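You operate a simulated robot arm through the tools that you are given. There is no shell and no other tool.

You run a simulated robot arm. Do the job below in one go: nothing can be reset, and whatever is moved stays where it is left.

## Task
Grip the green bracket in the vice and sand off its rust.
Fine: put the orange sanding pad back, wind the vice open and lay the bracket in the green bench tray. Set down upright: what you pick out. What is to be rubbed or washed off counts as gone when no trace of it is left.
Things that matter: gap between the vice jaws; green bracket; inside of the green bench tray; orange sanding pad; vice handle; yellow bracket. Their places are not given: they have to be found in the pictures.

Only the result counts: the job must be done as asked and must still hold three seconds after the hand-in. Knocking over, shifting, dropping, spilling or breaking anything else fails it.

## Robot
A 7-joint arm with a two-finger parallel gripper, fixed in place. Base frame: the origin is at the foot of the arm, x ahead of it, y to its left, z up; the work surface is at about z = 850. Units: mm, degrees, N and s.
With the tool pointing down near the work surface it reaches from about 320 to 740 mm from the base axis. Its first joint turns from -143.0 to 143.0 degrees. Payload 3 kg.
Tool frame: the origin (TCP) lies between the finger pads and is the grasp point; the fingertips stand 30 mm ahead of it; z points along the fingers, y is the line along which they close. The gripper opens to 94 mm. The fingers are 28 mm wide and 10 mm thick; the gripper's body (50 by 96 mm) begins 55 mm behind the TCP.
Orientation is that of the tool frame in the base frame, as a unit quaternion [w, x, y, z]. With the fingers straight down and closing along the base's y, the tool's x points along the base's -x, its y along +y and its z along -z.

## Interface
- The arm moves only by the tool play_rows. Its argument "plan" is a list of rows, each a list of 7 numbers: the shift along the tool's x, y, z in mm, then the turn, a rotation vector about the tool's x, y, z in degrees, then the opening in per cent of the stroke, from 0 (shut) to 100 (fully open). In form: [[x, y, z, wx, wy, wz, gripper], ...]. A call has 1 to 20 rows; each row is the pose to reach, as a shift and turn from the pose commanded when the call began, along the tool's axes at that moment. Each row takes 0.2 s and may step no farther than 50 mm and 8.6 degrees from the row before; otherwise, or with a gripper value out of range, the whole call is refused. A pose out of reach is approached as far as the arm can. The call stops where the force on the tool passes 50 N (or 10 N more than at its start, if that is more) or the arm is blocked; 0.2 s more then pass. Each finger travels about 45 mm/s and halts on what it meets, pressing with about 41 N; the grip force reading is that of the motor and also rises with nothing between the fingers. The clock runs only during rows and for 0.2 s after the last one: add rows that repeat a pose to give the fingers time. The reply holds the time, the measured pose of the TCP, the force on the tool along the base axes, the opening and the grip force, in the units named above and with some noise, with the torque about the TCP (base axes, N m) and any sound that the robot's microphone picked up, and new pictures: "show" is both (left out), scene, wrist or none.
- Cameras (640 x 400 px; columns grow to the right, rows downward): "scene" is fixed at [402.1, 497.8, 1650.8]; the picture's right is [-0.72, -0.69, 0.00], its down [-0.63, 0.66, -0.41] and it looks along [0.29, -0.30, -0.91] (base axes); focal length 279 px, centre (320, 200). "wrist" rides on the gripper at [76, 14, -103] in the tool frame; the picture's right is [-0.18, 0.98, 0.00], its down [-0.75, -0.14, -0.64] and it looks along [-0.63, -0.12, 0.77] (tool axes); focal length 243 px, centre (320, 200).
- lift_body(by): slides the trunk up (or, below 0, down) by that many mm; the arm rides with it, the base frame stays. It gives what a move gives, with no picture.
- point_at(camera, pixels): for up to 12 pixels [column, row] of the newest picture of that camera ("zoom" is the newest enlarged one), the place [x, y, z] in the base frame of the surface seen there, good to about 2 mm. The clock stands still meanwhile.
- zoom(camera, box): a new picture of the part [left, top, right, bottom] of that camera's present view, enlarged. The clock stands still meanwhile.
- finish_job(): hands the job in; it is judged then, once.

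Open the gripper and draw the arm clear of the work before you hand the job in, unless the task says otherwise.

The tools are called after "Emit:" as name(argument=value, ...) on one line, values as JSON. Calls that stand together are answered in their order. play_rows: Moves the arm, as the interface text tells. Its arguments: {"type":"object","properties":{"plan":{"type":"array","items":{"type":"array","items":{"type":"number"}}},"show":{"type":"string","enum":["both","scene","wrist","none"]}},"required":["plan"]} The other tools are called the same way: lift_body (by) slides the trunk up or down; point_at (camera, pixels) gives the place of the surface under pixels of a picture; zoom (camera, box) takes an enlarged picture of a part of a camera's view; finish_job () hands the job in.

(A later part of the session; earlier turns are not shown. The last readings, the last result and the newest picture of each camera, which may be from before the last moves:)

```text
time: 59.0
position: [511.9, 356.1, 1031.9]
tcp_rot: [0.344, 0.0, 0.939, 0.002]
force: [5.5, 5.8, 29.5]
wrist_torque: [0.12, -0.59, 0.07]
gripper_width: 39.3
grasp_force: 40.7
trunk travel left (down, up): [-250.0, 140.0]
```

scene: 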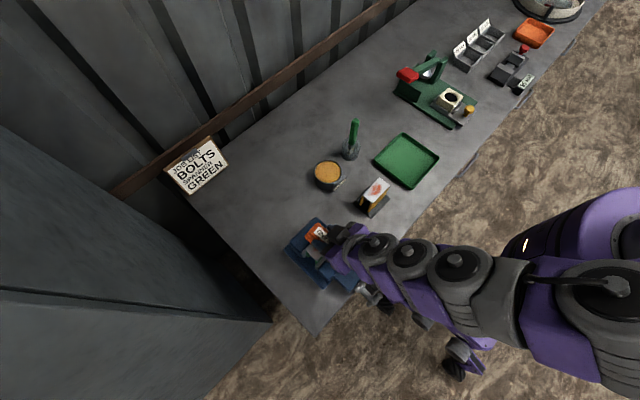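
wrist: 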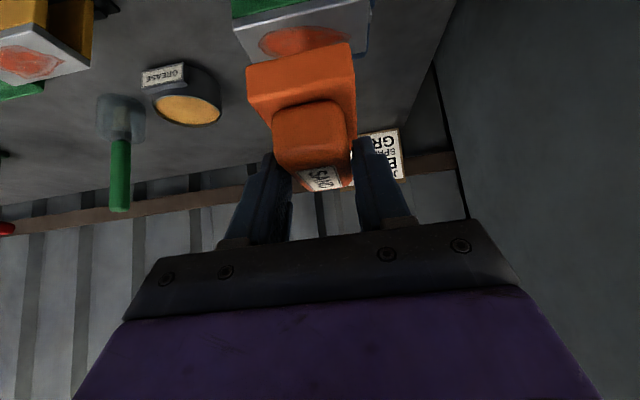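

Contact: 18–29 N. I back off to about 17 N and stroke the pad along y over the rust.

Emit:
play_rows(plan=[[-0.7, 0, -0.85, 0, 0, 0, 20], [-0.7, 8, -0.85, 0, 0, 0, 20], [-0.7, 16, -0.85, 0, 0, 0, 20], [-0.7, 23, -0.85, 0, 0, 0, 20], [-0.7, 16, -0.85, 0, 0, 0, 20], [-0.7, 8, -0.85, 0, 0, 0, 20], [-0.7, 0, -0.85, 0, 0, 0, 20], [-0.7, -8, -0.85, 0, 0, 0, 20], [-0.7, -15, -0.85, 0, 0, 0, 20], [-0.7, -19, -0.85, 0, 0, 0, 20], [-0.7, -12, -0.85, 0, 0, 0, 20], [-0.7, -4, -0.85, 0, 0, 0, 20], [-0.7, 4, -0.85, 0, 0, 0, 20], [-0.7, 12, -0.85, 0, 0, 0, 20], [-0.7, 20, -0.85, 0, 0, 0, 20], [-0.7, 23, -0.85, 0, 0, 0, 20], [-0.7, 16, -0.85, 0, 0, 0, 20], [-0.7, 8, -0.85, 0, 0, 0, 20], [-0.7, 0, -0.85, 0, 0, 0, 20], [-0.7, 0, -0.85, 0, 0, 0, 20]])

Emit:
zoom(camera="scene", box=[270, 200, 390, 300])

```text
time: 63.2
position: [511.9, 358.1, 1032.0]
tcp_rot: [0.343, 0.001, 0.939, 0.001]
force: [0.3, 7.3, 17.4]
wrist_torque: [0.17, -0.05, 0.05]
gripper_width: 39.6
grasp_force: 41.4
trunk travel left (down, up): [-250.0, 140.0]
```

scene: 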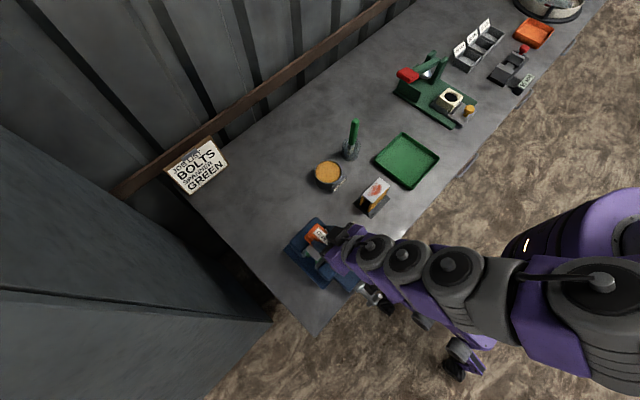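
wrist: 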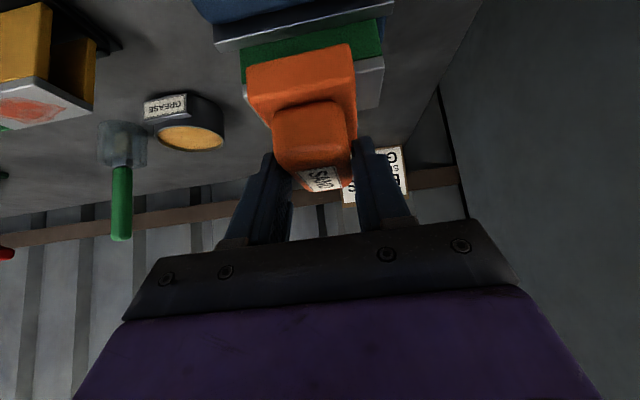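

```text
4.00 times, centred on (330, 250) of scene
```

zoom: 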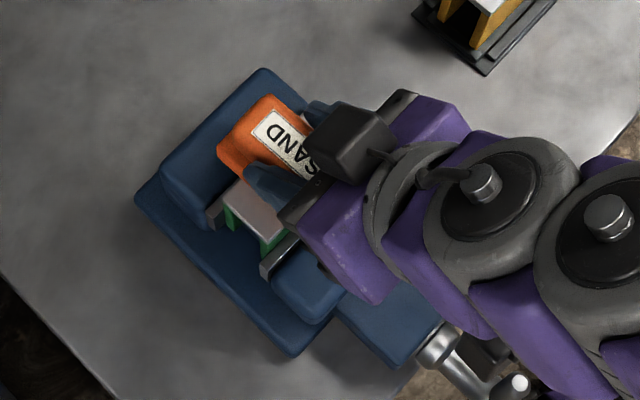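

The visible part (265,205 in the zoom) looks clean now. I do another pass with small x offsets, covering the whole top, then inspect.

Emit:
play_rows(plan=[[-1.9, 8, 1.6, 0, 0, 0, 20], [-3.8, 16, 3.2, 0, 0, 0, 20], [-3.8, 24, 3.2, 0, 0, 0, 20], [-3.8, 14, 3.2, 0, 0, 0, 20], [-3.8, 4, 3.2, 0, 0, 0, 20], [-3.8, -6, 3.2, 0, 0, 0, 20], [-3.8, -16, 3.2, 0, 0, 0, 20], [-3.8, -22, 3.2, 0, 0, 0, 20], [0, -22, 0, 0, 0, 0, 20], [3.8, -22, -3.2, 0, 0, 0, 20], [3.8, -12, -3.2, 0, 0, 0, 20], [3.8, -2, -3.2, 0, 0, 0, 20], [3.8, 8, -3.2, 0, 0, 0, 20], [3.8, 18, -3.2, 0, 0, 0, 20], [3.8, 24, -3.2, 0, 0, 0, 20], [1.9, 14, -1.6, 0, 0, 0, 20], [0, 6, 0, 0, 0, 0, 20], [0, 0, 0, 0, 0, 0, 20]], show="none")

```text
time: 67.0
position: [511.5, 355.0, 1032.6]
tcp_rot: [0.342, -0.001, 0.94, 0.002]
force: [0.3, 0.4, -1.2]
wrist_torque: [0.02, 0.01, 0.04]
gripper_width: 39.5
grasp_force: 41.0
trunk travel left (down, up): [-250.0, 140.0]
```

The contact force is gone at the end, so I lift off 80 mm and look at the bracket and the pad.

Emit:
play_rows(plan=[[-6.4, 0, -7.7, 0, 0, 0, 20], [-19.3, 0, -23, 0, 0, 0, 20], [-38.6, 0, -46, 0, 0, 0, 20], [-51.4, 0, -61.3, 0, 0, 0, 20], [-51.4, 0, -61.3, 0, 0, 0, 20]])

Emit:
zoom(camera="scene", box=[270, 200, 390, 300])

Emit:
zoom(camera="wrist", box=[180, 0, 440, 160])

```text
time: 68.2
position: [512.2, 357.0, 1111.8]
tcp_rot: [0.343, 0.0, 0.939, 0.001]
force: [-0.9, 0.9, -1.5]
wrist_torque: [0.01, 0.0, -0.01]
gripper_width: 39.3
grasp_force: 41.2
trunk travel left (down, up): [-250.0, 140.0]
```

scene: 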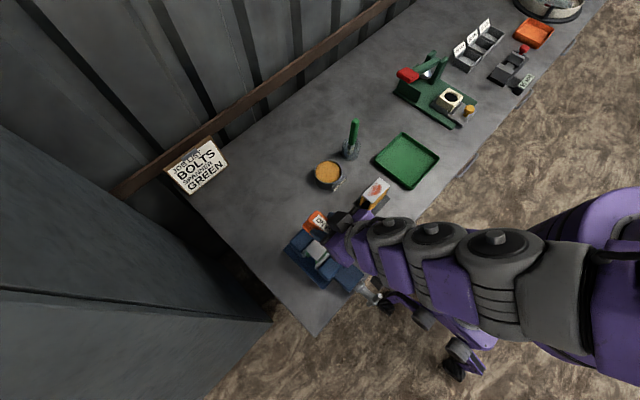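
wrist: 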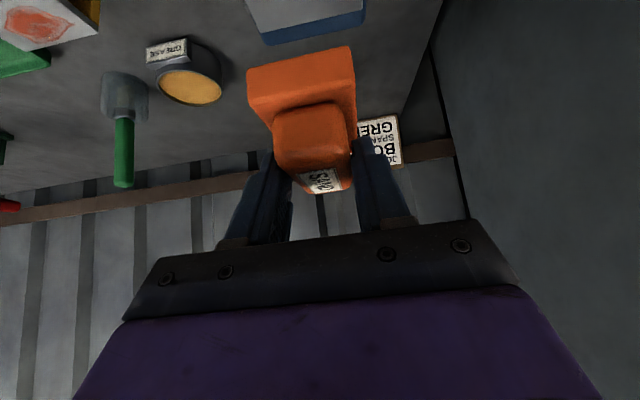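

```text
4.00 times, centred on (330, 250) of scene
```

zoom: 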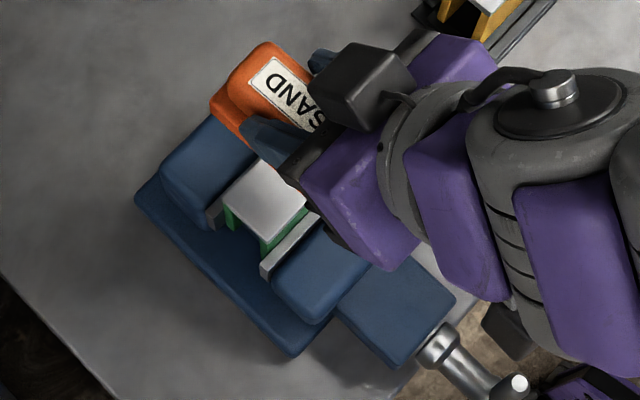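

```text
2.46 times, centred on (310, 80) of wrist
```

zoom: 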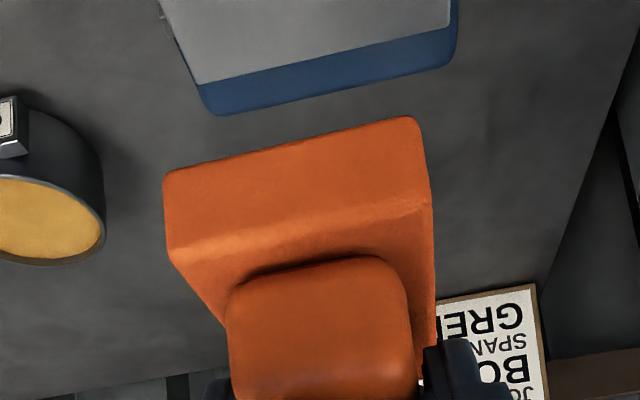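

The visible part is clean; the hand hides the rest. I move the pad away toward its home side to inspect the whole top.

Emit:
play_rows(plan=[[-21, 22.5, 17.7, 0, 0, 0, 20], [-42, 45, 35.4, 0, 0, 0, 20], [-63, 67.5, 53, 0, 0, 0, 20], [-84.3, 90, 70.7, 0, 0, 0, 20], [-105, 105, 88, 0, 0, 0, 20], [-105, 105, 88, 0, 0, 0, 20]])

Emit:
zoom(camera="scene", box=[270, 200, 390, 300])

```text
time: 69.6
position: [647.5, 458.5, 1112.9]
tcp_rot: [0.343, 0.001, 0.939, -0.001]
force: [0.1, 0.2, -0.6]
wrist_torque: [0.02, -0.01, 0.01]
gripper_width: 39.3
grasp_force: 41.1
trunk travel left (down, up): [-250.0, 140.0]
```

scene: 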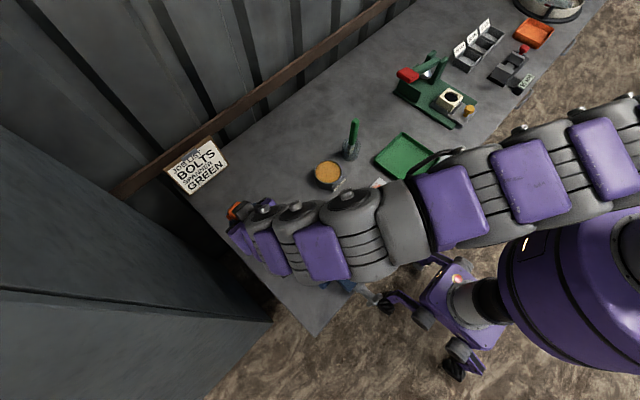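
wrist: 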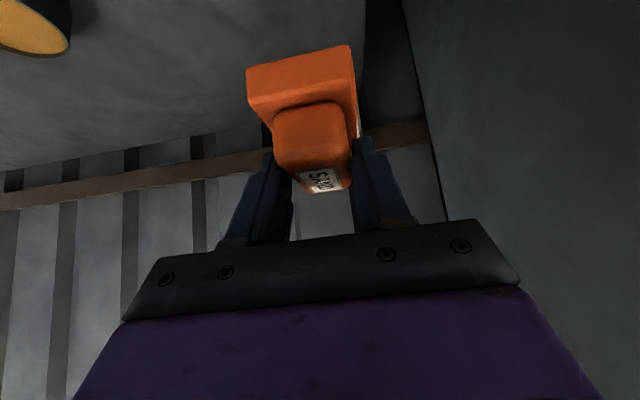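

```text
4.00 times, centred on (330, 250) of scene
```

zoom: 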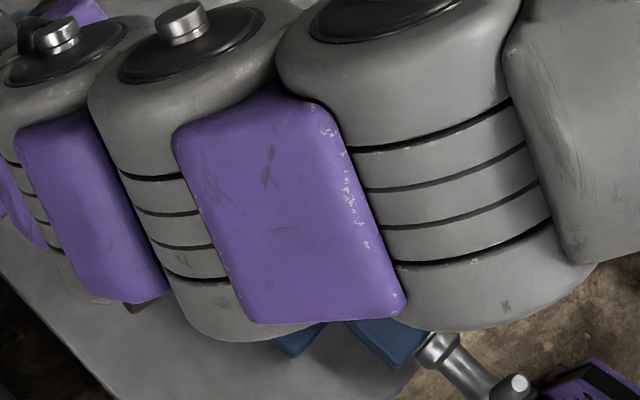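

The arm hides the vice from the scene camera. I swing the hand over to the right side (500, 220, 1130) to free the line of sight.

Emit:
play_rows(plan=[[12.7, -30, -13.5, 0, 0, 0, 20], [25.5, -60, -27, 0, 0, 0, 20], [38, -90, -40.5, 0, 0, 0, 20], [51, -120, -54, 0, 0, 0, 20], [63.8, -150, -67.5, 0, 0, 0, 20], [76.5, -180, -81, 0, 0, 0, 20], [89, -210, -94.5, 0, 0, 0, 20], [102, -238.5, -107.9, 0, 0, 0, 20], [102, -238.5, -107.9, 0, 0, 0, 20]])

Emit:
zoom(camera="scene", box=[270, 200, 390, 300])

```text
time: 71.6
position: [502.0, 223.7, 1130.3]
tcp_rot: [0.342, 0.0, 0.94, 0.0]
force: [-1.2, -0.7, -0.5]
wrist_torque: [0.0, 0.03, -0.01]
gripper_width: 39.4
grasp_force: 40.8
trunk travel left (down, up): [-250.0, 140.0]
```

scene: 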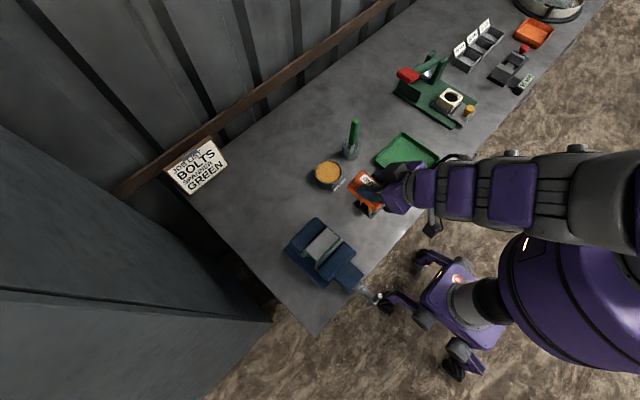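
wrist: 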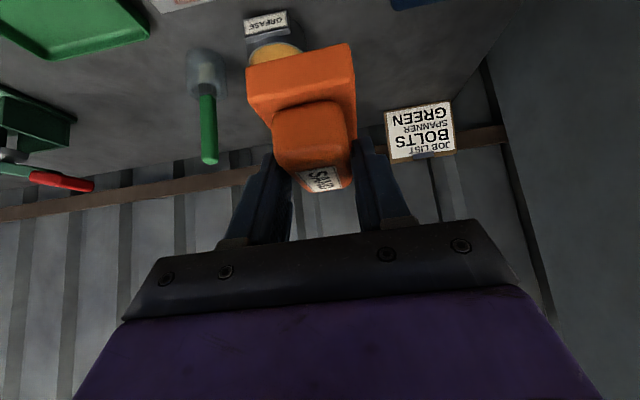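

```text
4.00 times, centred on (330, 250) of scene
```

zoom: 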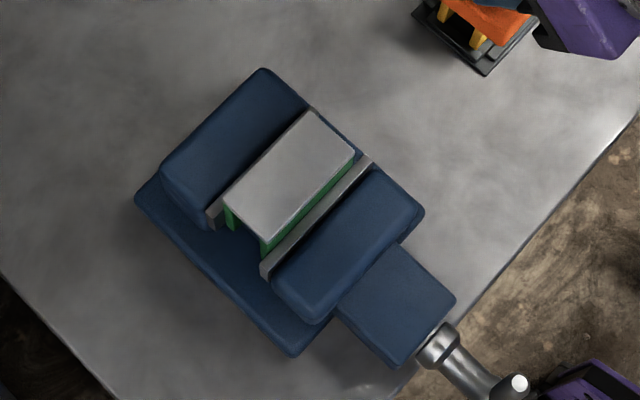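

I look closer at the bracket's top for any trace of rust.

Emit:
zoom(camera="scene", box=[305, 218, 345, 258])

```text
10.00 times, centred on (325, 238) of scene
```

zoom: 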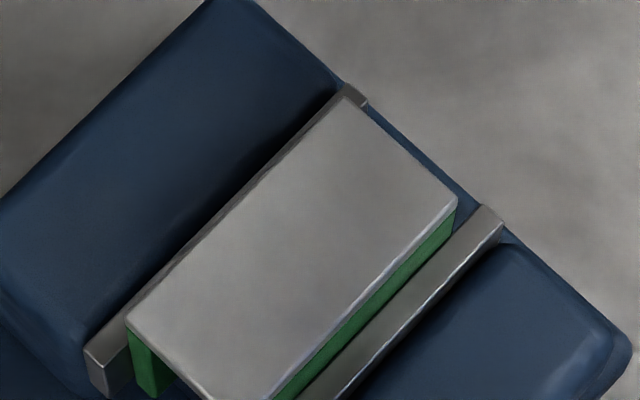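

The whole top is clean grey, no rust left. I carry the pad back toward its home place, reversing the last path.

Emit:
play_rows(plan=[[-12.7, 30, 13.5, 0, 0, 0, 20], [-25.5, 60, 27, 0, 0, 0, 20], [-38, 90, 40.5, 0, 0, 0, 20], [-51, 120, 54, 0, 0, 0, 20], [-63.8, 150, 67.5, 0, 0, 0, 20], [-76.5, 180, 81, 0, 0, 0, 20], [-89, 210, 94.5, 0, 0, 0, 20], [-102, 238.5, 107.9, 0, 0, 0, 20], [-102, 238.5, 107.9, 0, 0, 0, 20]], show="none")

```text
time: 73.6
position: [649.0, 462.1, 1110.4]
tcp_rot: [0.344, 0.002, 0.939, 0.0]
force: [-0.2, 0.3, -1.3]
wrist_torque: [0.01, 0.0, 0.01]
gripper_width: 39.4
grasp_force: 40.7
trunk travel left (down, up): [-250.0, 140.0]
```

I move over the home spot and lower to about 45 mm above the placing height.

Emit:
play_rows(plan=[[-29.3, 4.8, 24.6, 0, 0, 0, 20], [-10, 4.8, 47.6, 0, 0, 0, 20], [9.3, 4.8, 70.6, 0, 0, 0, 20], [28.6, 4.8, 93.5, 0, 0, 0, 20], [47.9, 4.8, 116.5, 0, 0, 0, 20], [70.4, 4.8, 143.3, 0, 0, 0, 20], [70.4, 4.8, 143.3, 0, 0, 0, 20]])

```text
time: 75.2
position: [689.4, 465.2, 957.8]
tcp_rot: [0.343, 0.002, 0.939, -0.001]
force: [-0.5, 0.4, -0.8]
wrist_torque: [-0.01, -0.01, -0.02]
gripper_width: 39.3
grasp_force: 40.8
trunk travel left (down, up): [-250.0, 140.0]
```

scene: 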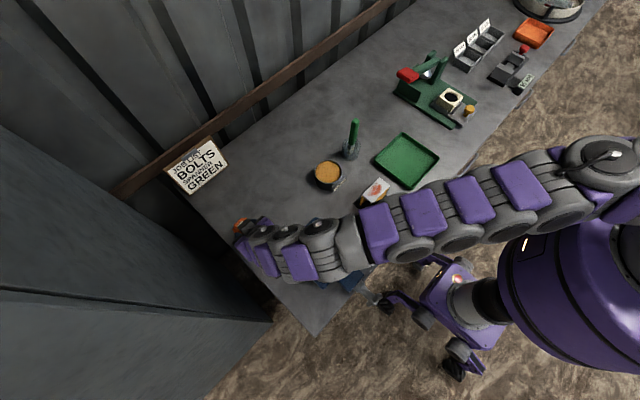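
wrist: 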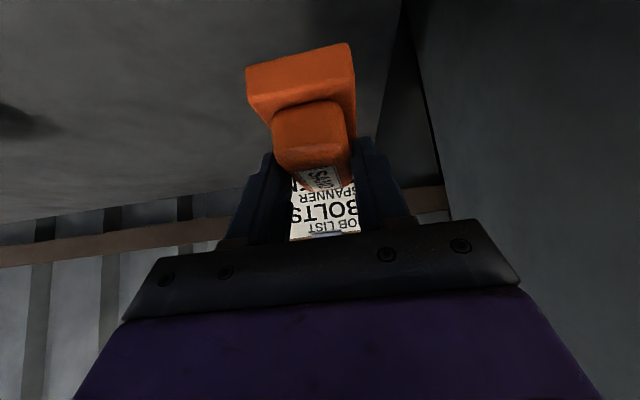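

I correct by about 2 mm and lower to z≈911, then feel for the bench.

Emit:
play_rows(plan=[[10, 1.7, 10, 0, 0, 0, 20], [19, 1.7, 20, 0, 0, 0, 20], [27, 1.7, 29, 0, 0, 0, 20], [31.9, 1.7, 34.6, 0, 0, 0, 20], [31.9, 1.7, 34.6, 0, 0, 0, 20]], show="wrist")

```text
time: 76.4
position: [687.2, 469.7, 909.4]
tcp_rot: [0.343, 0.0, 0.939, 0.001]
force: [0.0, 0.3, -0.7]
wrist_torque: [-0.02, 0.0, -0.01]
gripper_width: 39.4
grasp_force: 41.0
trunk travel left (down, up): [-250.0, 140.0]
```

wrist: 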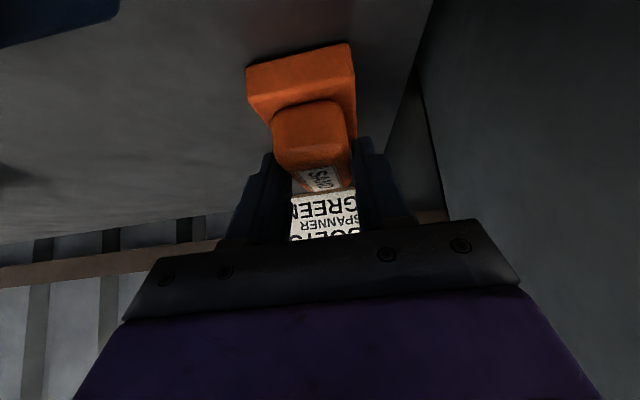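

y reads about 2.5 mm off, so I correct it and step down until contact.

Emit:
play_rows(plan=[[0.64, -2, 0.77, 0, 0, 0, 20], [1.3, -2, 1.5, 0, 0, 0, 20], [1.3, -2, 1.5, 0, 0, 0, 20]], show="none")

Emit:
play_rows(plan=[[0.64, 0, 0.77, 0, 0, 0, 20], [0.64, 0, 0.77, 0, 0, 0, 20]], show="none")

```text
time: 77.2
position: [686.8, 465.1, 906.3]
tcp_rot: [0.343, 0.0, 0.939, 0.001]
force: [0.2, 0.3, -0.7]
wrist_torque: [0.02, 0.01, 0.02]
gripper_width: 39.1
grasp_force: 40.8
trunk travel left (down, up): [-250.0, 140.0]
```

```text
time: 77.8
position: [685.3, 467.5, 906.6]
tcp_rot: [0.344, 0.001, 0.939, 0.0]
force: [0.7, 1.0, 3.9]
wrist_torque: [0.12, 0.14, 0.02]
gripper_width: 39.4
grasp_force: 41.6
trunk travel left (down, up): [-250.0, 140.0]
```

The pad touches the bench (fz +3.9). I open the fingers and rise straight up.

Emit:
play_rows(plan=[[0, 0, 0, 0, 0, 0, 50], [0, 0, 0, 0, 0, 0, 70], [0, 0, 0, 0, 0, 0, 80], [0, 0, 0, 0, 0, 0, 80], [-6.4, 0, -7.7, 0, 0, 0, 80], [-19.3, 0, -23, 0, 0, 0, 80], [-38.6, 0, -46, 0, 0, 0, 80], [-57.9, 0, -69, 0, 0, 0, 80], [-77.2, 0, -92, 0, 0, 0, 80], [-96.5, 0, -114.9, 0, 0, 0, 80], [-115.8, 0, -138, 0, 0, 0, 80], [-115.8, 0, -138, 0, 0, 0, 80]])

```text
time: 80.4
position: [684.2, 464.3, 1084.9]
tcp_rot: [0.341, 0.0, 0.94, 0.001]
force: [0.7, -0.1, -0.1]
wrist_torque: [-0.02, -0.02, 0.0]
gripper_width: 75.4
grasp_force: 0.0
trunk travel left (down, up): [-250.0, 140.0]
```

scene: 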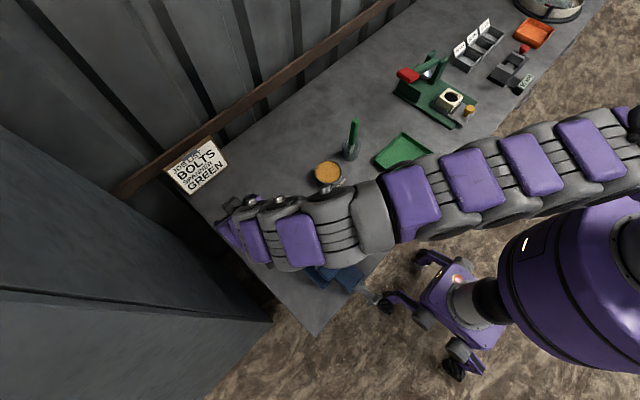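
wrist: 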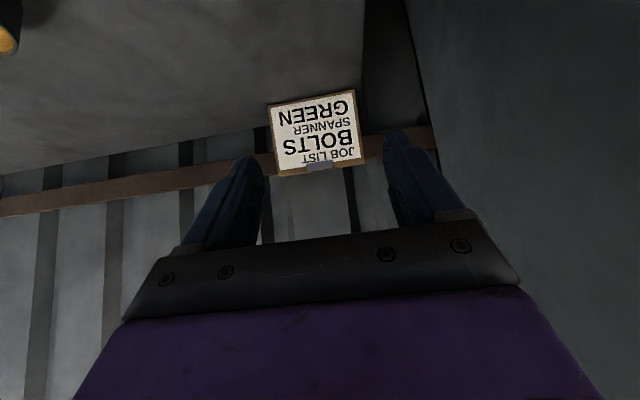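

The pad is released. I pull back toward the handle side (420, 380, 1150) while taking out the tilt.

Emit:
play_rows(plan=[[20, -10.5, -27.4, 0, 5, 0, 60], [40.1, -21, -54.9, 0, 10, 0, 40], [60.2, -31.5, -82.3, 0, 15, 0, 20], [80.2, -42, -109.8, 0, 20, 0, 0], [100.3, -52.5, -137.2, 0, 25, 0, 0], [120.3, -63, -164.6, 0, 30, 0, 0], [140.4, -73.5, -192, 0, 35, 0, 0], [160.4, -84, -219.5, 0, 40, 0, 0], [160.4, -84, -219.5, 0, 40, 0, 0]])

Emit:
zoom(camera="scene", box=[225, 215, 281, 265])

```text
time: 82.4
position: [420.1, 382.5, 1149.6]
tcp_rot: [0.0, 0.001, 1.0, 0.001]
force: [-0.2, 0.2, 0.1]
wrist_torque: [-0.02, 0.03, 0.02]
gripper_width: 0.0
grasp_force: 32.8
trunk travel left (down, up): [-250.0, 140.0]
```

scene: 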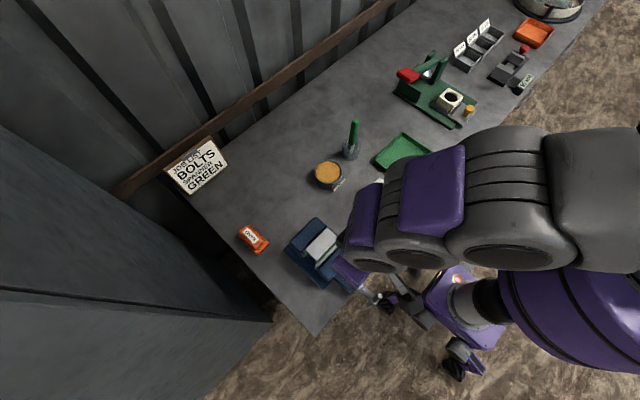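
wrist: 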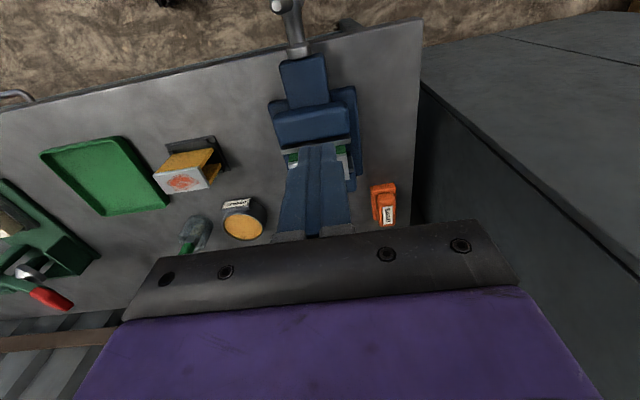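

```text
8.00 times, centred on (253, 240) of scene
```

zoom: 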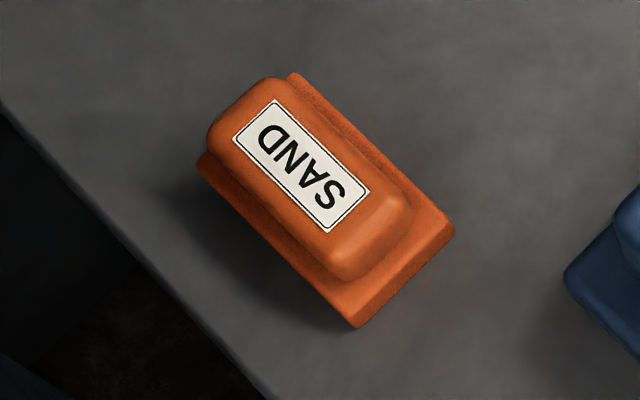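

The pad stands upright at its old place; I measure how far it is from the original spot.

Emit:
point_at(camera="zoom", pixels=[[250, 135], [275, 100], [368, 190], [330, 232], [356, 322], [450, 230], [205, 162], [298, 78], [220, 300], [300, 165], [395, 290], [420, 240]])

```text
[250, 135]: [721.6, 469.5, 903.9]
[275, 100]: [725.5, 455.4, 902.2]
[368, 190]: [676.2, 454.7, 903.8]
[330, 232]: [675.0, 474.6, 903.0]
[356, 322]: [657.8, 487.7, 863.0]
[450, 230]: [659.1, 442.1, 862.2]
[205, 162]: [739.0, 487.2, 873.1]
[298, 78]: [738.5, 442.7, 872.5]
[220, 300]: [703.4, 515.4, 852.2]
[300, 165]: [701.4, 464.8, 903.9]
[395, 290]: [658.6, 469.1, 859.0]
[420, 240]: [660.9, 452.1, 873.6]
```

The pad is within about 3.5 mm of its old place. Now I turn the tool (-90°, fingers shut, closing axis along x) and go to the right side of the handle to wind the vice open.

Emit:
play_rows(plan=[[6.4, -6.2, 8.3, 0, 0, -7.5, 0], [12.8, -12.4, 16.7, 0, 0, -15, 0], [19.2, -18.6, 25, 0, 0, -22.5, 0], [25.7, -24.8, 33.3, 0, 0, -30, 0], [32, -31, 41.7, 0, 0, -37.5, 0], [38.5, -37.2, 50, 0, 0, -45, 0], [45, -43.4, 58.3, 0, 0, -52.5, 0], [51.3, -49.7, 66.7, 0, 0, -60, 0], [57.7, -55.9, 75, 0, 0, -67.5, 0], [64.2, -62, 83.3, 0, 0, -75, 0], [70.6, -68.3, 91.7, 0, 0, -82.5, 0], [77, -74.5, 100, 0, 0, -90, 0], [77, -74.5, 100, 0, 0, -90, 0]])

```text
time: 85.2
position: [345.4, 306.7, 1051.0]
tcp_rot: [-0.001, 0.707, -0.707, 0.0]
force: [-0.9, -0.5, -0.6]
wrist_torque: [0.0, 0.02, -0.03]
gripper_width: 0.1
grasp_force: 32.8
trunk travel left (down, up): [-250.0, 140.0]
```

scene: 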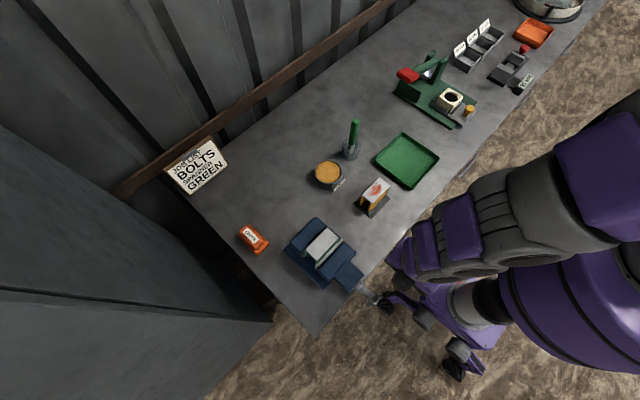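
wrist: 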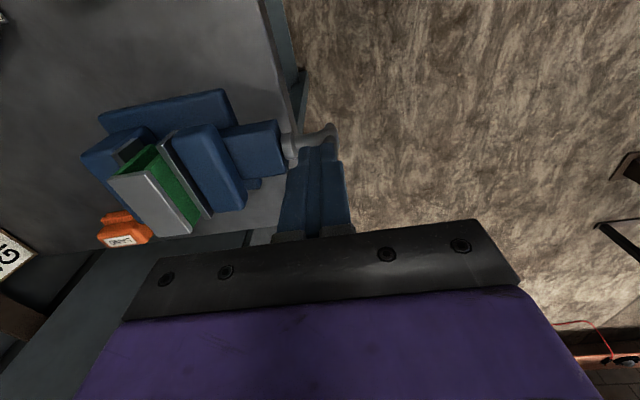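

I measure the bar's upright arm in a scene zoom.

Emit:
zoom(camera="scene", box=[350, 270, 410, 320])

```text
8.00 times, centred on (380, 295) of scene
```

zoom: 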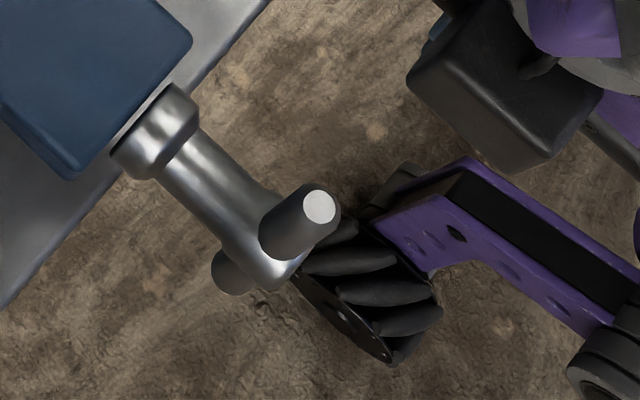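

Emit:
point_at(camera="zoom", pixels=[[319, 207], [290, 215], [275, 240], [230, 270], [265, 275], [310, 200], [326, 215], [300, 240]])

```text
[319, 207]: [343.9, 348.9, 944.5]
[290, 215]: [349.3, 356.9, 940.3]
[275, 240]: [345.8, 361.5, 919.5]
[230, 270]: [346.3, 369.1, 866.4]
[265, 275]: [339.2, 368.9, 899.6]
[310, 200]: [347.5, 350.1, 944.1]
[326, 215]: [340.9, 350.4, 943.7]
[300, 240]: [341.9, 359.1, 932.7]
```

The upright arm's end is at y≈349, z≈944 (about 9.5° to the right). I lower the finger on its right side and push it toward +y.

Emit:
play_rows(plan=[[0, 2.4, 40, 0, 0, 0, 0], [0, 2.4, 80, 0, 0, 0, 0], [0, 2.4, 106.5, 0, 0, 0, 0], [-12, 2.4, 106.5, 0, 0, 0, 0], [-19.8, 2.4, 106, 0, 0, 0, 0], [-24.8, 2.4, 103, 0, 0, 0, 0], [-29.8, 2.4, 100.5, 0, 0, 0, 0], [-35.3, 2.4, 98.5, 0, 0, 0, 0], [-41.9, 2.4, 95.8, 0, 0, 0, 0], [-49.9, 2.4, 93.6, 0, 0, 0, 0], [-58.1, 2.4, 94, 0, 0, 0, 0], [-58.1, 2.4, 94, 0, 0, 0, 0]])

Emit:
zoom(camera="scene", box=[280, 210, 400, 320])

```text
time: 87.8
position: [342.1, 367.4, 957.9]
tcp_rot: [-0.002, 0.707, -0.707, 0.001]
force: [-1.0, -1.8, 1.8]
wrist_torque: [-0.03, 0.03, -0.01]
gripper_width: 0.0
grasp_force: 32.3
trunk travel left (down, up): [-250.0, 140.0]
```

scene: 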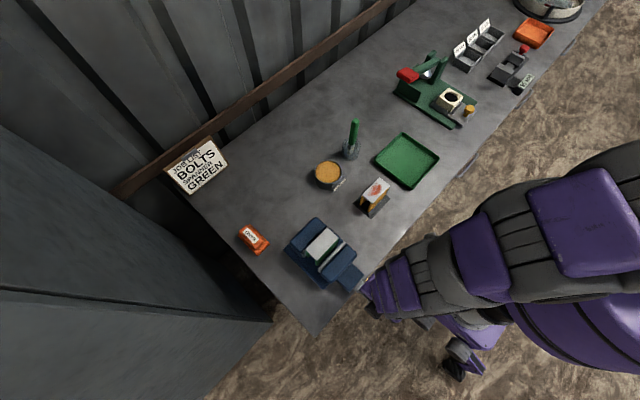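
wrist: 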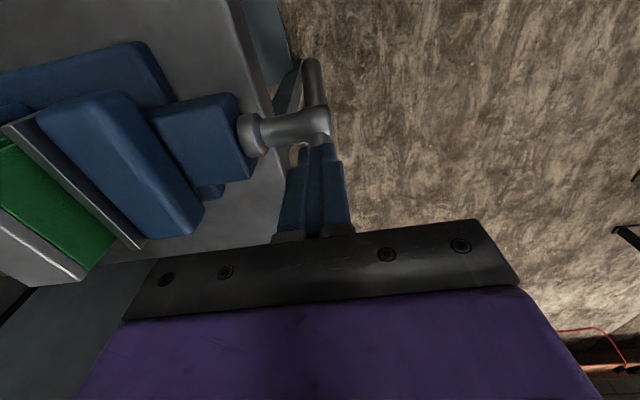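

```text
3.64 times, centred on (340, 265) of scene
```

zoom: 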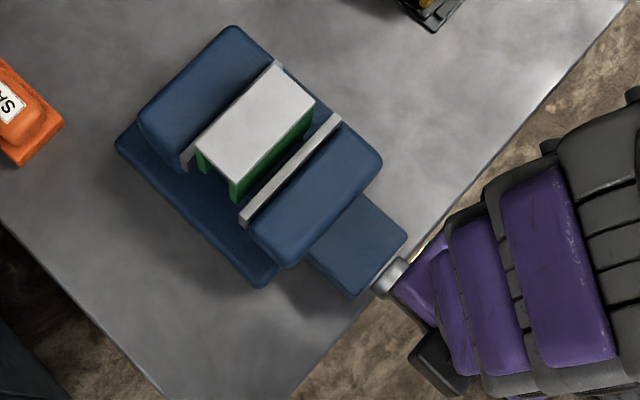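

The jaw opened and the bracket stays standing by the fixed jaw. I keep pushing the arm over and down on the left side to about 100°.

Emit:
play_rows(plan=[[-4, 0, 1.2, 0, 0, 0, 0], [-7.5, 0, 2.8, 0, 0, 0, 0], [-10.8, 0, 5, 0, 0, 0, 0], [-13.8, 0, 7.6, 0, 0, 0, 0], [-16.6, 0, 10.5, 0, 0, 0, 0], [-19.3, 0, 13.6, 0, 0, 0, 0], [-23.6, 0, 20.6, 0, 0, 0, 0], [-29.7, 0, 28.5, 0, 0, 0, 0], [-34, 0, 31, 0, 0, 0, 0], [-37.7, 0, 33.5, 0, 0, 0, 0], [-37.7, 0, 33.5, 0, 0, 0, 0]])

Emit:
zoom(camera="scene", box=[280, 210, 400, 320])

```text
time: 90.2
position: [342.7, 399.7, 927.7]
tcp_rot: [0.004, -0.707, 0.708, 0.001]
force: [10.2, -16.6, 46.6]
wrist_torque: [-1.18, -0.3, 0.2]
gripper_width: 0.0
grasp_force: 33.2
trunk travel left (down, up): [-250.0, 140.0]
```

scene: 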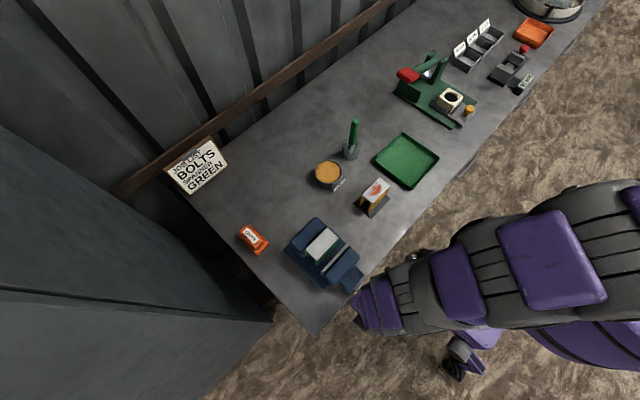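
wrist: 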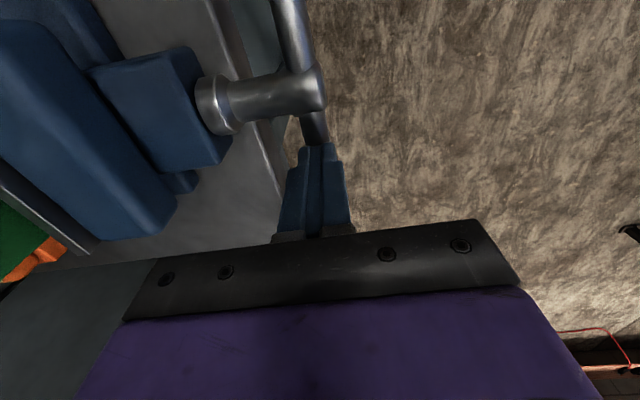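

```text
3.64 times, centred on (340, 265) of scene
```

zoom: 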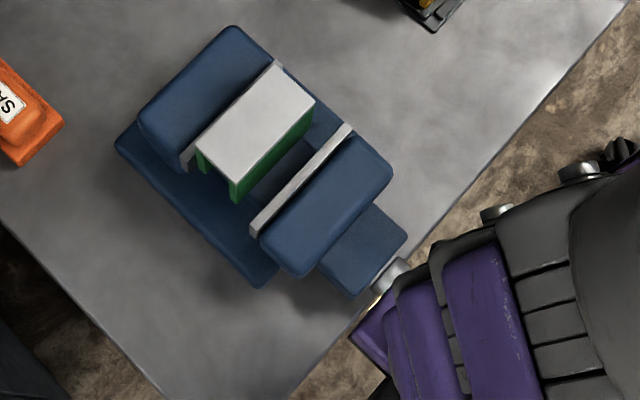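

Force 47 N at the end with the jaw back at its first place: the vice is fully open. I rise off the handle and move above the bracket, opening the fingers.

Emit:
play_rows(plan=[[0, 0, -15, 0, 0, 0, 0], [0, 0, -50, 0, 0, 0, 0], [0, 0, -95, 0, 0, 0, 0], [0, 0, -140, 0, 0, 0, 0], [0, 0, -182, 0, 0, 0, 0], [8, -36, -182, 0, 0, 0, 30], [16, -72, -182, 0, 0, 0, 60], [24, -108, -182, 0, 0, 0, 80], [32, -144, -182, 0, 0, 0, 80], [41, -183, -182, 0, 0, 0, 80], [41, -183, -182, 0, 0, 0, 80]])

```text
time: 92.6
position: [520.5, 359.3, 1107.2]
tcp_rot: [-0.002, 0.708, -0.707, 0.0]
force: [0.3, 0.5, -0.5]
wrist_torque: [0.0, 0.05, 0.0]
gripper_width: 75.2
grasp_force: 0.0
trunk travel left (down, up): [-250.0, 140.0]
```

scene: 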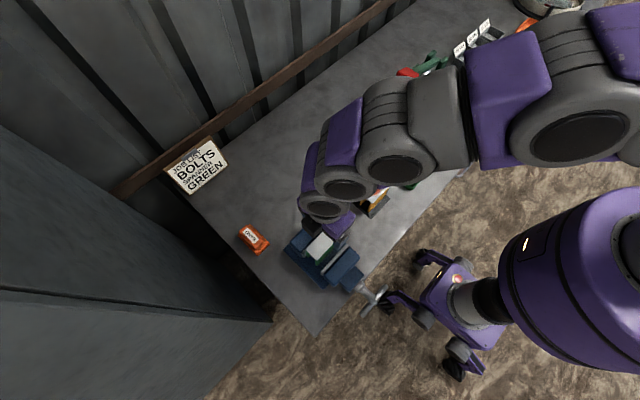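
wrist: 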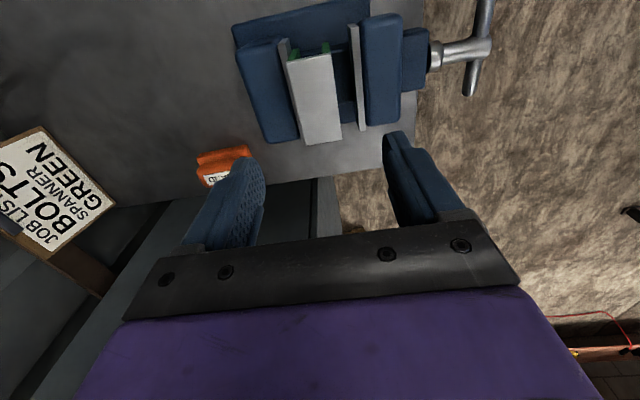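

The bracket stands by the fixed jaw with a clean top (310,100). I zoom to check for traces and measure its corners.

Emit:
zoom(camera="wrist", box=[260, 30, 380, 150])

Emit:
point_at(camera="wrist", pixels=[[290, 65], [330, 56], [339, 135], [303, 142], [312, 100], [320, 75], [308, 120], [288, 45], [352, 45], [325, 130], [300, 80], [335, 110]])

```text
3.33 times, centred on (320, 90) of wrist
```

zoom: 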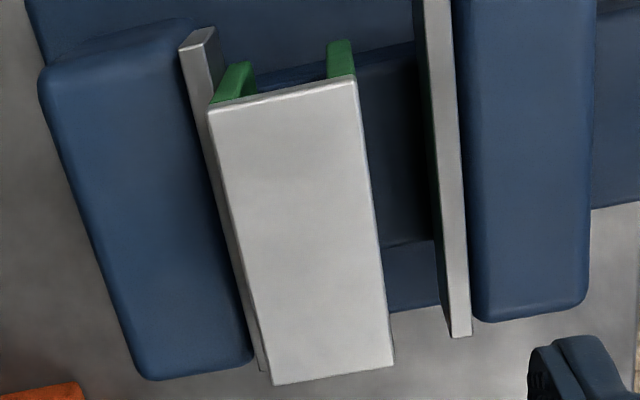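

```text
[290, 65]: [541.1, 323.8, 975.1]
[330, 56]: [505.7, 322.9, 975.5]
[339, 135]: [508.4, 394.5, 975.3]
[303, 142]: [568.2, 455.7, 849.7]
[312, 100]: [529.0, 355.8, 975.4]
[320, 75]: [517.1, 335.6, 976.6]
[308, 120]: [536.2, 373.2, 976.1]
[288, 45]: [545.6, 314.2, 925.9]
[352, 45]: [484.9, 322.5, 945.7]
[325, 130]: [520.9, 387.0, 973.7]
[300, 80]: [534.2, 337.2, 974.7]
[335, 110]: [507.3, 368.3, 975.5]
```

The top is fully clean. I descend over the bracket to z≈1000 first and verify the position.

Emit:
play_rows(plan=[[0.8, -5, 30, 0, 0, 0, 80], [0.8, -5, 60, 0, 0, 0, 80], [0.8, -5, 90, 0, 0, 0, 80], [0.8, -5, 107, 0, 0, 0, 80], [0.8, -5, 107, 0, 0, 0, 80]])

```text
time: 93.8
position: [528.8, 360.5, 998.5]
tcp_rot: [0.002, -0.707, 0.708, 0.0]
force: [0.3, 0.1, -0.7]
wrist_torque: [0.04, 0.02, -0.02]
gripper_width: 75.0
grasp_force: 0.0
trunk travel left (down, up): [-250.0, 140.0]
```

scene: 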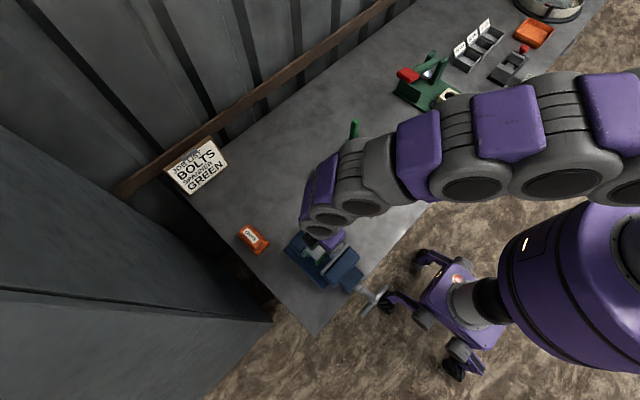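
wrist: 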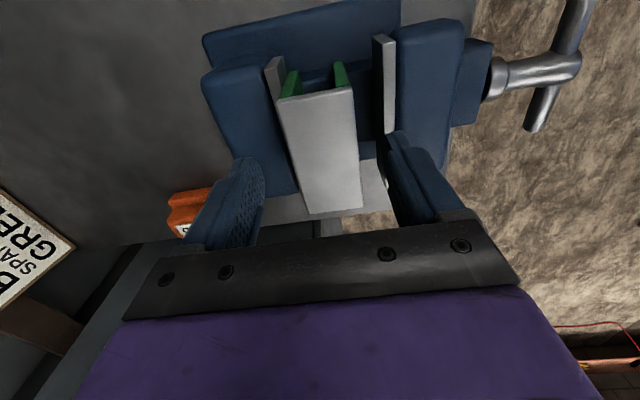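

I correct 3 mm, lower to z≈983 (fingertips just above the jaw tops), and close on the legs.

Emit:
play_rows(plan=[[2, 3, 8, 0, 0, 0, 80], [2, 3, 15, 0, 0, 0, 80], [2, 3, 15, 0, 0, 0, 80]], show="wrist")

```text
time: 94.6
position: [526.0, 357.4, 983.3]
tcp_rot: [0.002, -0.706, 0.708, 0.0]
force: [-0.3, 0.2, 0.1]
wrist_torque: [0.0, 0.0, 0.02]
gripper_width: 74.8
grasp_force: 0.1
trunk travel left (down, up): [-250.0, 140.0]
```

wrist: 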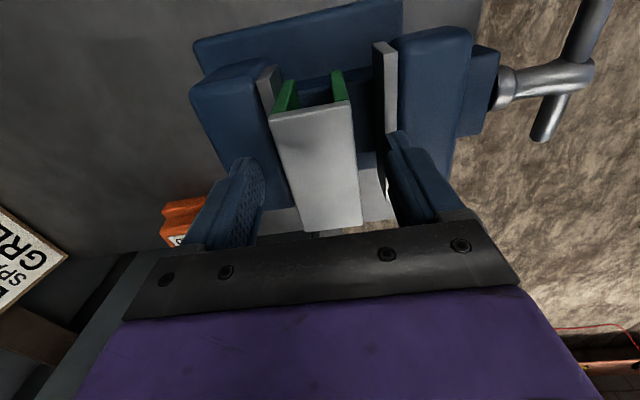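

Position is right (526, 357.4, 983.3). I close the fingers.

Emit:
play_rows(plan=[[0, 0, 0, 0, 0, 0, 60], [0, 0, 0, 0, 0, 0, 40], [0, 0, 0, 0, 0, 0, 30], [0, 0, 0, 0, 0, 0, 30], [0, 0, 0, 0, 0, 0, 30]], show="wrist")

```text
time: 95.8
position: [525.9, 359.3, 983.3]
tcp_rot: [0.001, -0.707, 0.707, 0.0]
force: [-9.4, -0.3, 1.2]
wrist_torque: [-0.09, 0.49, -0.03]
gripper_width: 40.0
grasp_force: 40.5
trunk travel left (down, up): [-250.0, 140.0]
```

wrist: 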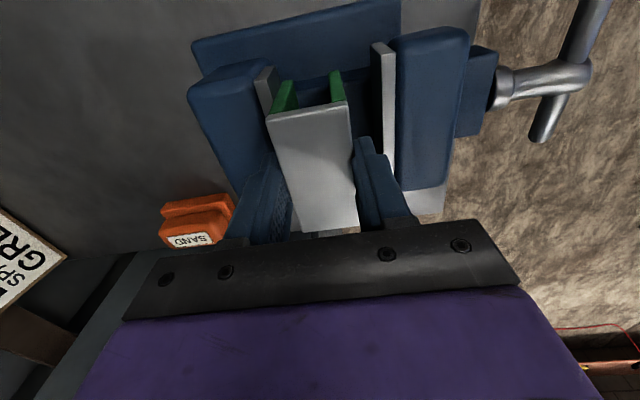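

Gripped at 40 mm, lightly touching the fixed jaw. I move 3 mm away from that jaw and lift it out.

Emit:
play_rows(plan=[[0, 3, 0, 0, 0, 0, 30], [0, 4, -10, 0, 0, 0, 30], [0, 5, -35, 0, 0, 0, 30], [0, 5, -70, 0, 0, 0, 30], [0, 5, -105, 0, 0, 0, 30], [0, 5, -140, 0, 0, 0, 30], [0, 5, -165, 0, 0, 0, 30], [0, 5, -165, 0, 0, 0, 30]])

```text
time: 97.6
position: [520.2, 356.4, 1150.2]
tcp_rot: [0.001, -0.706, 0.708, 0.0]
force: [0.2, -0.2, -5.9]
wrist_torque: [0.01, 0.0, -0.03]
gripper_width: 39.9
grasp_force: 41.4
trunk travel left (down, up): [-250.0, 140.0]
```

scene: 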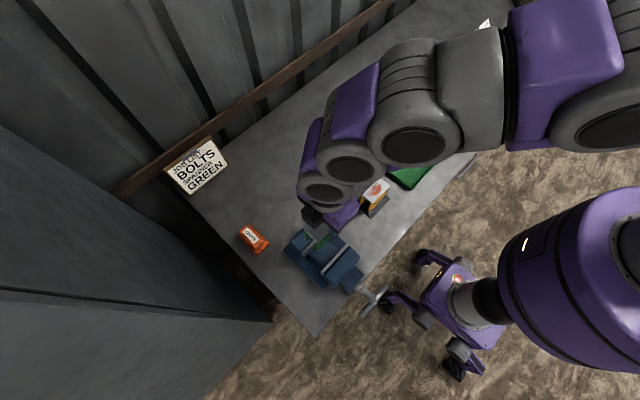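
wrist: 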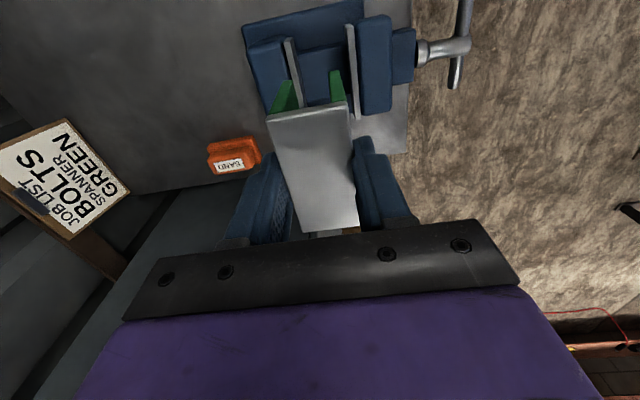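

The bracket is out of the vice. I carry it at z≈1150 to above the green tray's centre (542, -66).

Emit:
play_rows(plan=[[18, -1, 0, 0, 0, 0, 30], [50, -3, 0, 0, 0, 0, 30], [88, -5, 0, 0, 0, 0, 30], [126, -7, 0, 0, 0, 0, 30], [164, -9, 0, 0, 0, 0, 30], [202, -11, 0, 0, 0, 0, 30], [240, -13, 0, 0, 0, 0, 30], [278, -15, 0, 0, 0, 0, 30], [316, -17, 0, 0, 0, 0, 30], [354, -19, 0, 0, 0, 0, 30], [390, -21, 0, 0, 0, 0, 30], [412, -22, 0, 0, 0, 0, 30], [422, -22, 0, 0, 0, 0, 30], [422, -22, 0, 0, 0, 0, 30]])

```text
time: 100.6
position: [544.5, -65.6, 1150.4]
tcp_rot: [0.001, -0.706, 0.708, 0.0]
force: [-0.1, -0.5, -5.5]
wrist_torque: [-0.06, 0.0, -0.02]
gripper_width: 39.7
grasp_force: 41.1
trunk travel left (down, up): [-250.0, 140.0]
```

scene: 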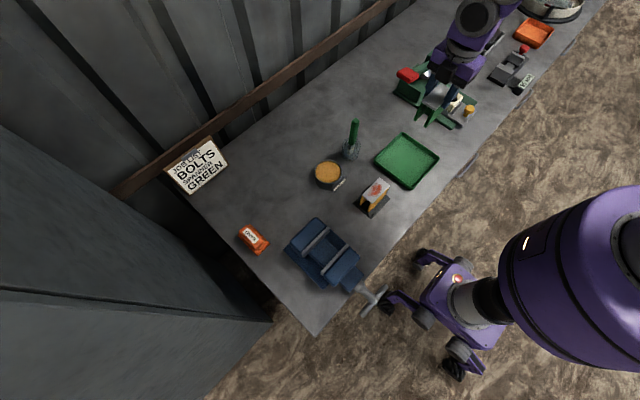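
wrist: 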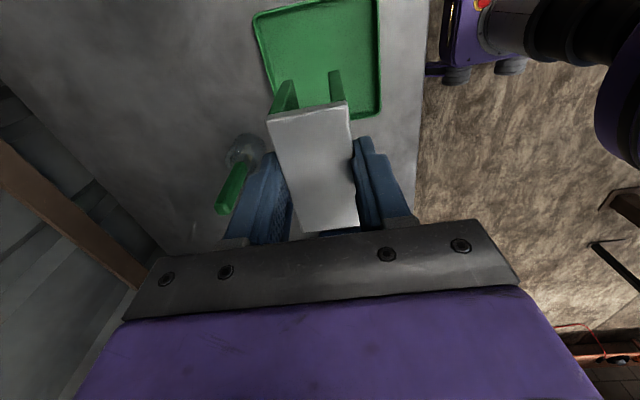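

Centred over the tray. I lower to z≈965 and check the position.

Emit:
play_rows(plan=[[0, 2, 40, 0, 0, 0, 30], [0, 2, 80, 0, 0, 0, 30], [0, 2, 120, 0, 0, 0, 30], [0, 2, 160, 0, 0, 0, 30], [0, 2, 185, 0, 0, 0, 30], [0, 2, 185, 0, 0, 0, 30]])

```text
time: 102.0
position: [542.0, -63.1, 962.8]
tcp_rot: [0.002, -0.706, 0.708, 0.0]
force: [0.2, 0.5, -6.3]
wrist_torque: [-0.02, 0.03, 0.01]
gripper_width: 39.7
grasp_force: 40.7
trunk travel left (down, up): [-250.0, 140.0]
```

scene: 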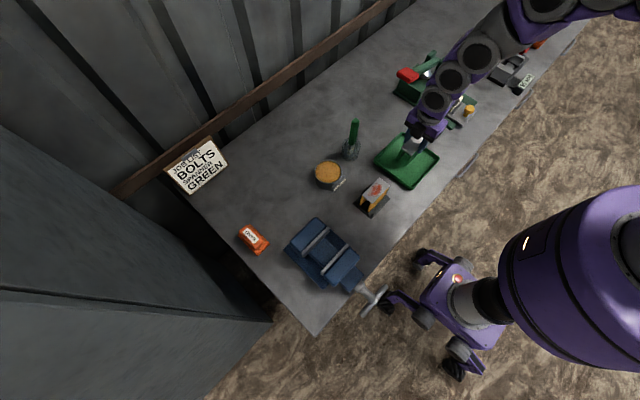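
wrist: 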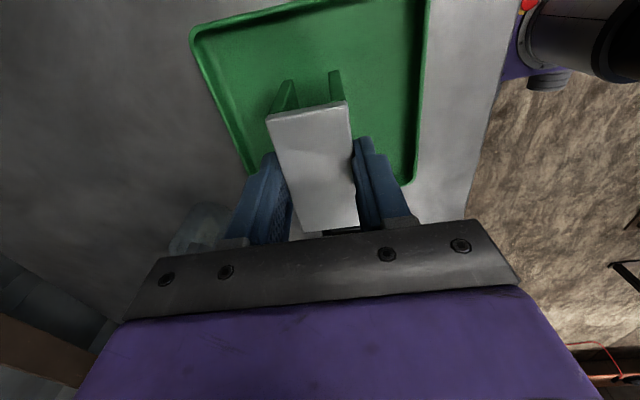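

I lower further to z≈938 and shift 3 mm to the tray's centre.

Emit:
play_rows(plan=[[1, 0, 10, 0, 0, 0, 30], [2, 0, 18, 0, 0, 0, 30], [3, 0, 24, 0, 0, 0, 30], [3, 0, 24, 0, 0, 0, 30]], show="none")

Emit:
play_rows(plan=[[0, 0, 1, 0, 0, 0, 30], [0, 0, 2, 0, 0, 0, 30], [0, 0, 2, 0, 0, 0, 30]], show="none")

```text
time: 103.0
position: [541.2, -66.1, 939.7]
tcp_rot: [0.002, -0.706, 0.708, 0.001]
force: [-0.2, -0.3, -6.1]
wrist_torque: [-0.02, 0.01, -0.01]
gripper_width: 40.0
grasp_force: 40.9
trunk travel left (down, up): [-250.0, 140.0]
```

```text
time: 103.8
position: [542.0, -67.0, 937.4]
tcp_rot: [0.002, -0.707, 0.707, 0.001]
force: [-0.1, -0.4, -6.6]
wrist_torque: [0.0, 0.0, 0.02]
gripper_width: 39.7
grasp_force: 41.2
trunk travel left (down, up): [-250.0, 140.0]
```

No contact yet at z≈937. I step down further, 1 mm at a time.

Emit:
play_rows(plan=[[0, 0, 1, 0, 0, 0, 30], [0, 0, 1, 0, 0, 0, 30]], show="none")

Emit:
play_rows(plan=[[0, 0, 1, 0, 0, 0, 30], [0, 0, 1, 0, 0, 0, 30]], show="none")

Emit:
play_rows(plan=[[0, 0, 1, 0, 0, 0, 30], [0, 0, 1, 0, 0, 0, 30]], show="none")

```text
time: 104.4
position: [541.0, -66.6, 937.4]
tcp_rot: [0.002, -0.706, 0.708, 0.0]
force: [-0.7, 0.5, -6.0]
wrist_torque: [-0.04, -0.01, 0.02]
gripper_width: 39.7
grasp_force: 40.5
trunk travel left (down, up): [-250.0, 140.0]
```

```text
time: 105.0
position: [541.4, -67.2, 935.9]
tcp_rot: [0.001, -0.706, 0.708, 0.0]
force: [-0.2, -0.3, -6.1]
wrist_torque: [-0.06, 0.01, 0.02]
gripper_width: 39.8
grasp_force: 41.1
trunk travel left (down, up): [-250.0, 140.0]
```

```text
time: 105.6
position: [539.7, -66.7, 935.0]
tcp_rot: [0.002, -0.707, 0.708, 0.001]
force: [0.1, -0.6, -5.1]
wrist_torque: [0.0, 0.01, -0.01]
gripper_width: 39.9
grasp_force: 41.1
trunk travel left (down, up): [-250.0, 140.0]
```

Still hanging free (fz about -5 N). I step down further.

Emit:
play_rows(plan=[[0, 0, 1, 0, 0, 0, 30], [0, 0, 1, 0, 0, 0, 30]], show="none")

Emit:
play_rows(plan=[[0, 0, 1, 0, 0, 0, 30], [0, 0, 1, 0, 0, 0, 30]], show="wrist")

```text
time: 106.2
position: [540.9, -67.2, 933.7]
tcp_rot: [0.002, -0.707, 0.708, 0.0]
force: [-3.1, -0.7, 2.8]
wrist_torque: [-0.34, 0.35, -0.09]
gripper_width: 39.7
grasp_force: 41.1
trunk travel left (down, up): [-250.0, 140.0]
```

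```text
time: 106.8
position: [539.9, -66.4, 934.7]
tcp_rot: [0.001, -0.707, 0.707, -0.001]
force: [-3.9, -1.8, 18.5]
wrist_torque: [-0.81, 0.7, -0.03]
gripper_width: 39.7
grasp_force: 41.4
trunk travel left (down, up): [-250.0, 140.0]
```

wrist: 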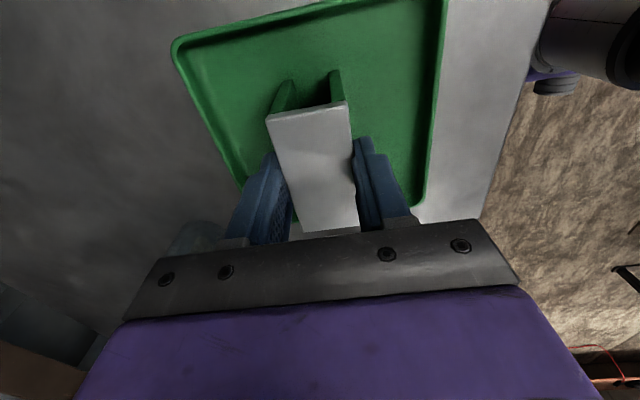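

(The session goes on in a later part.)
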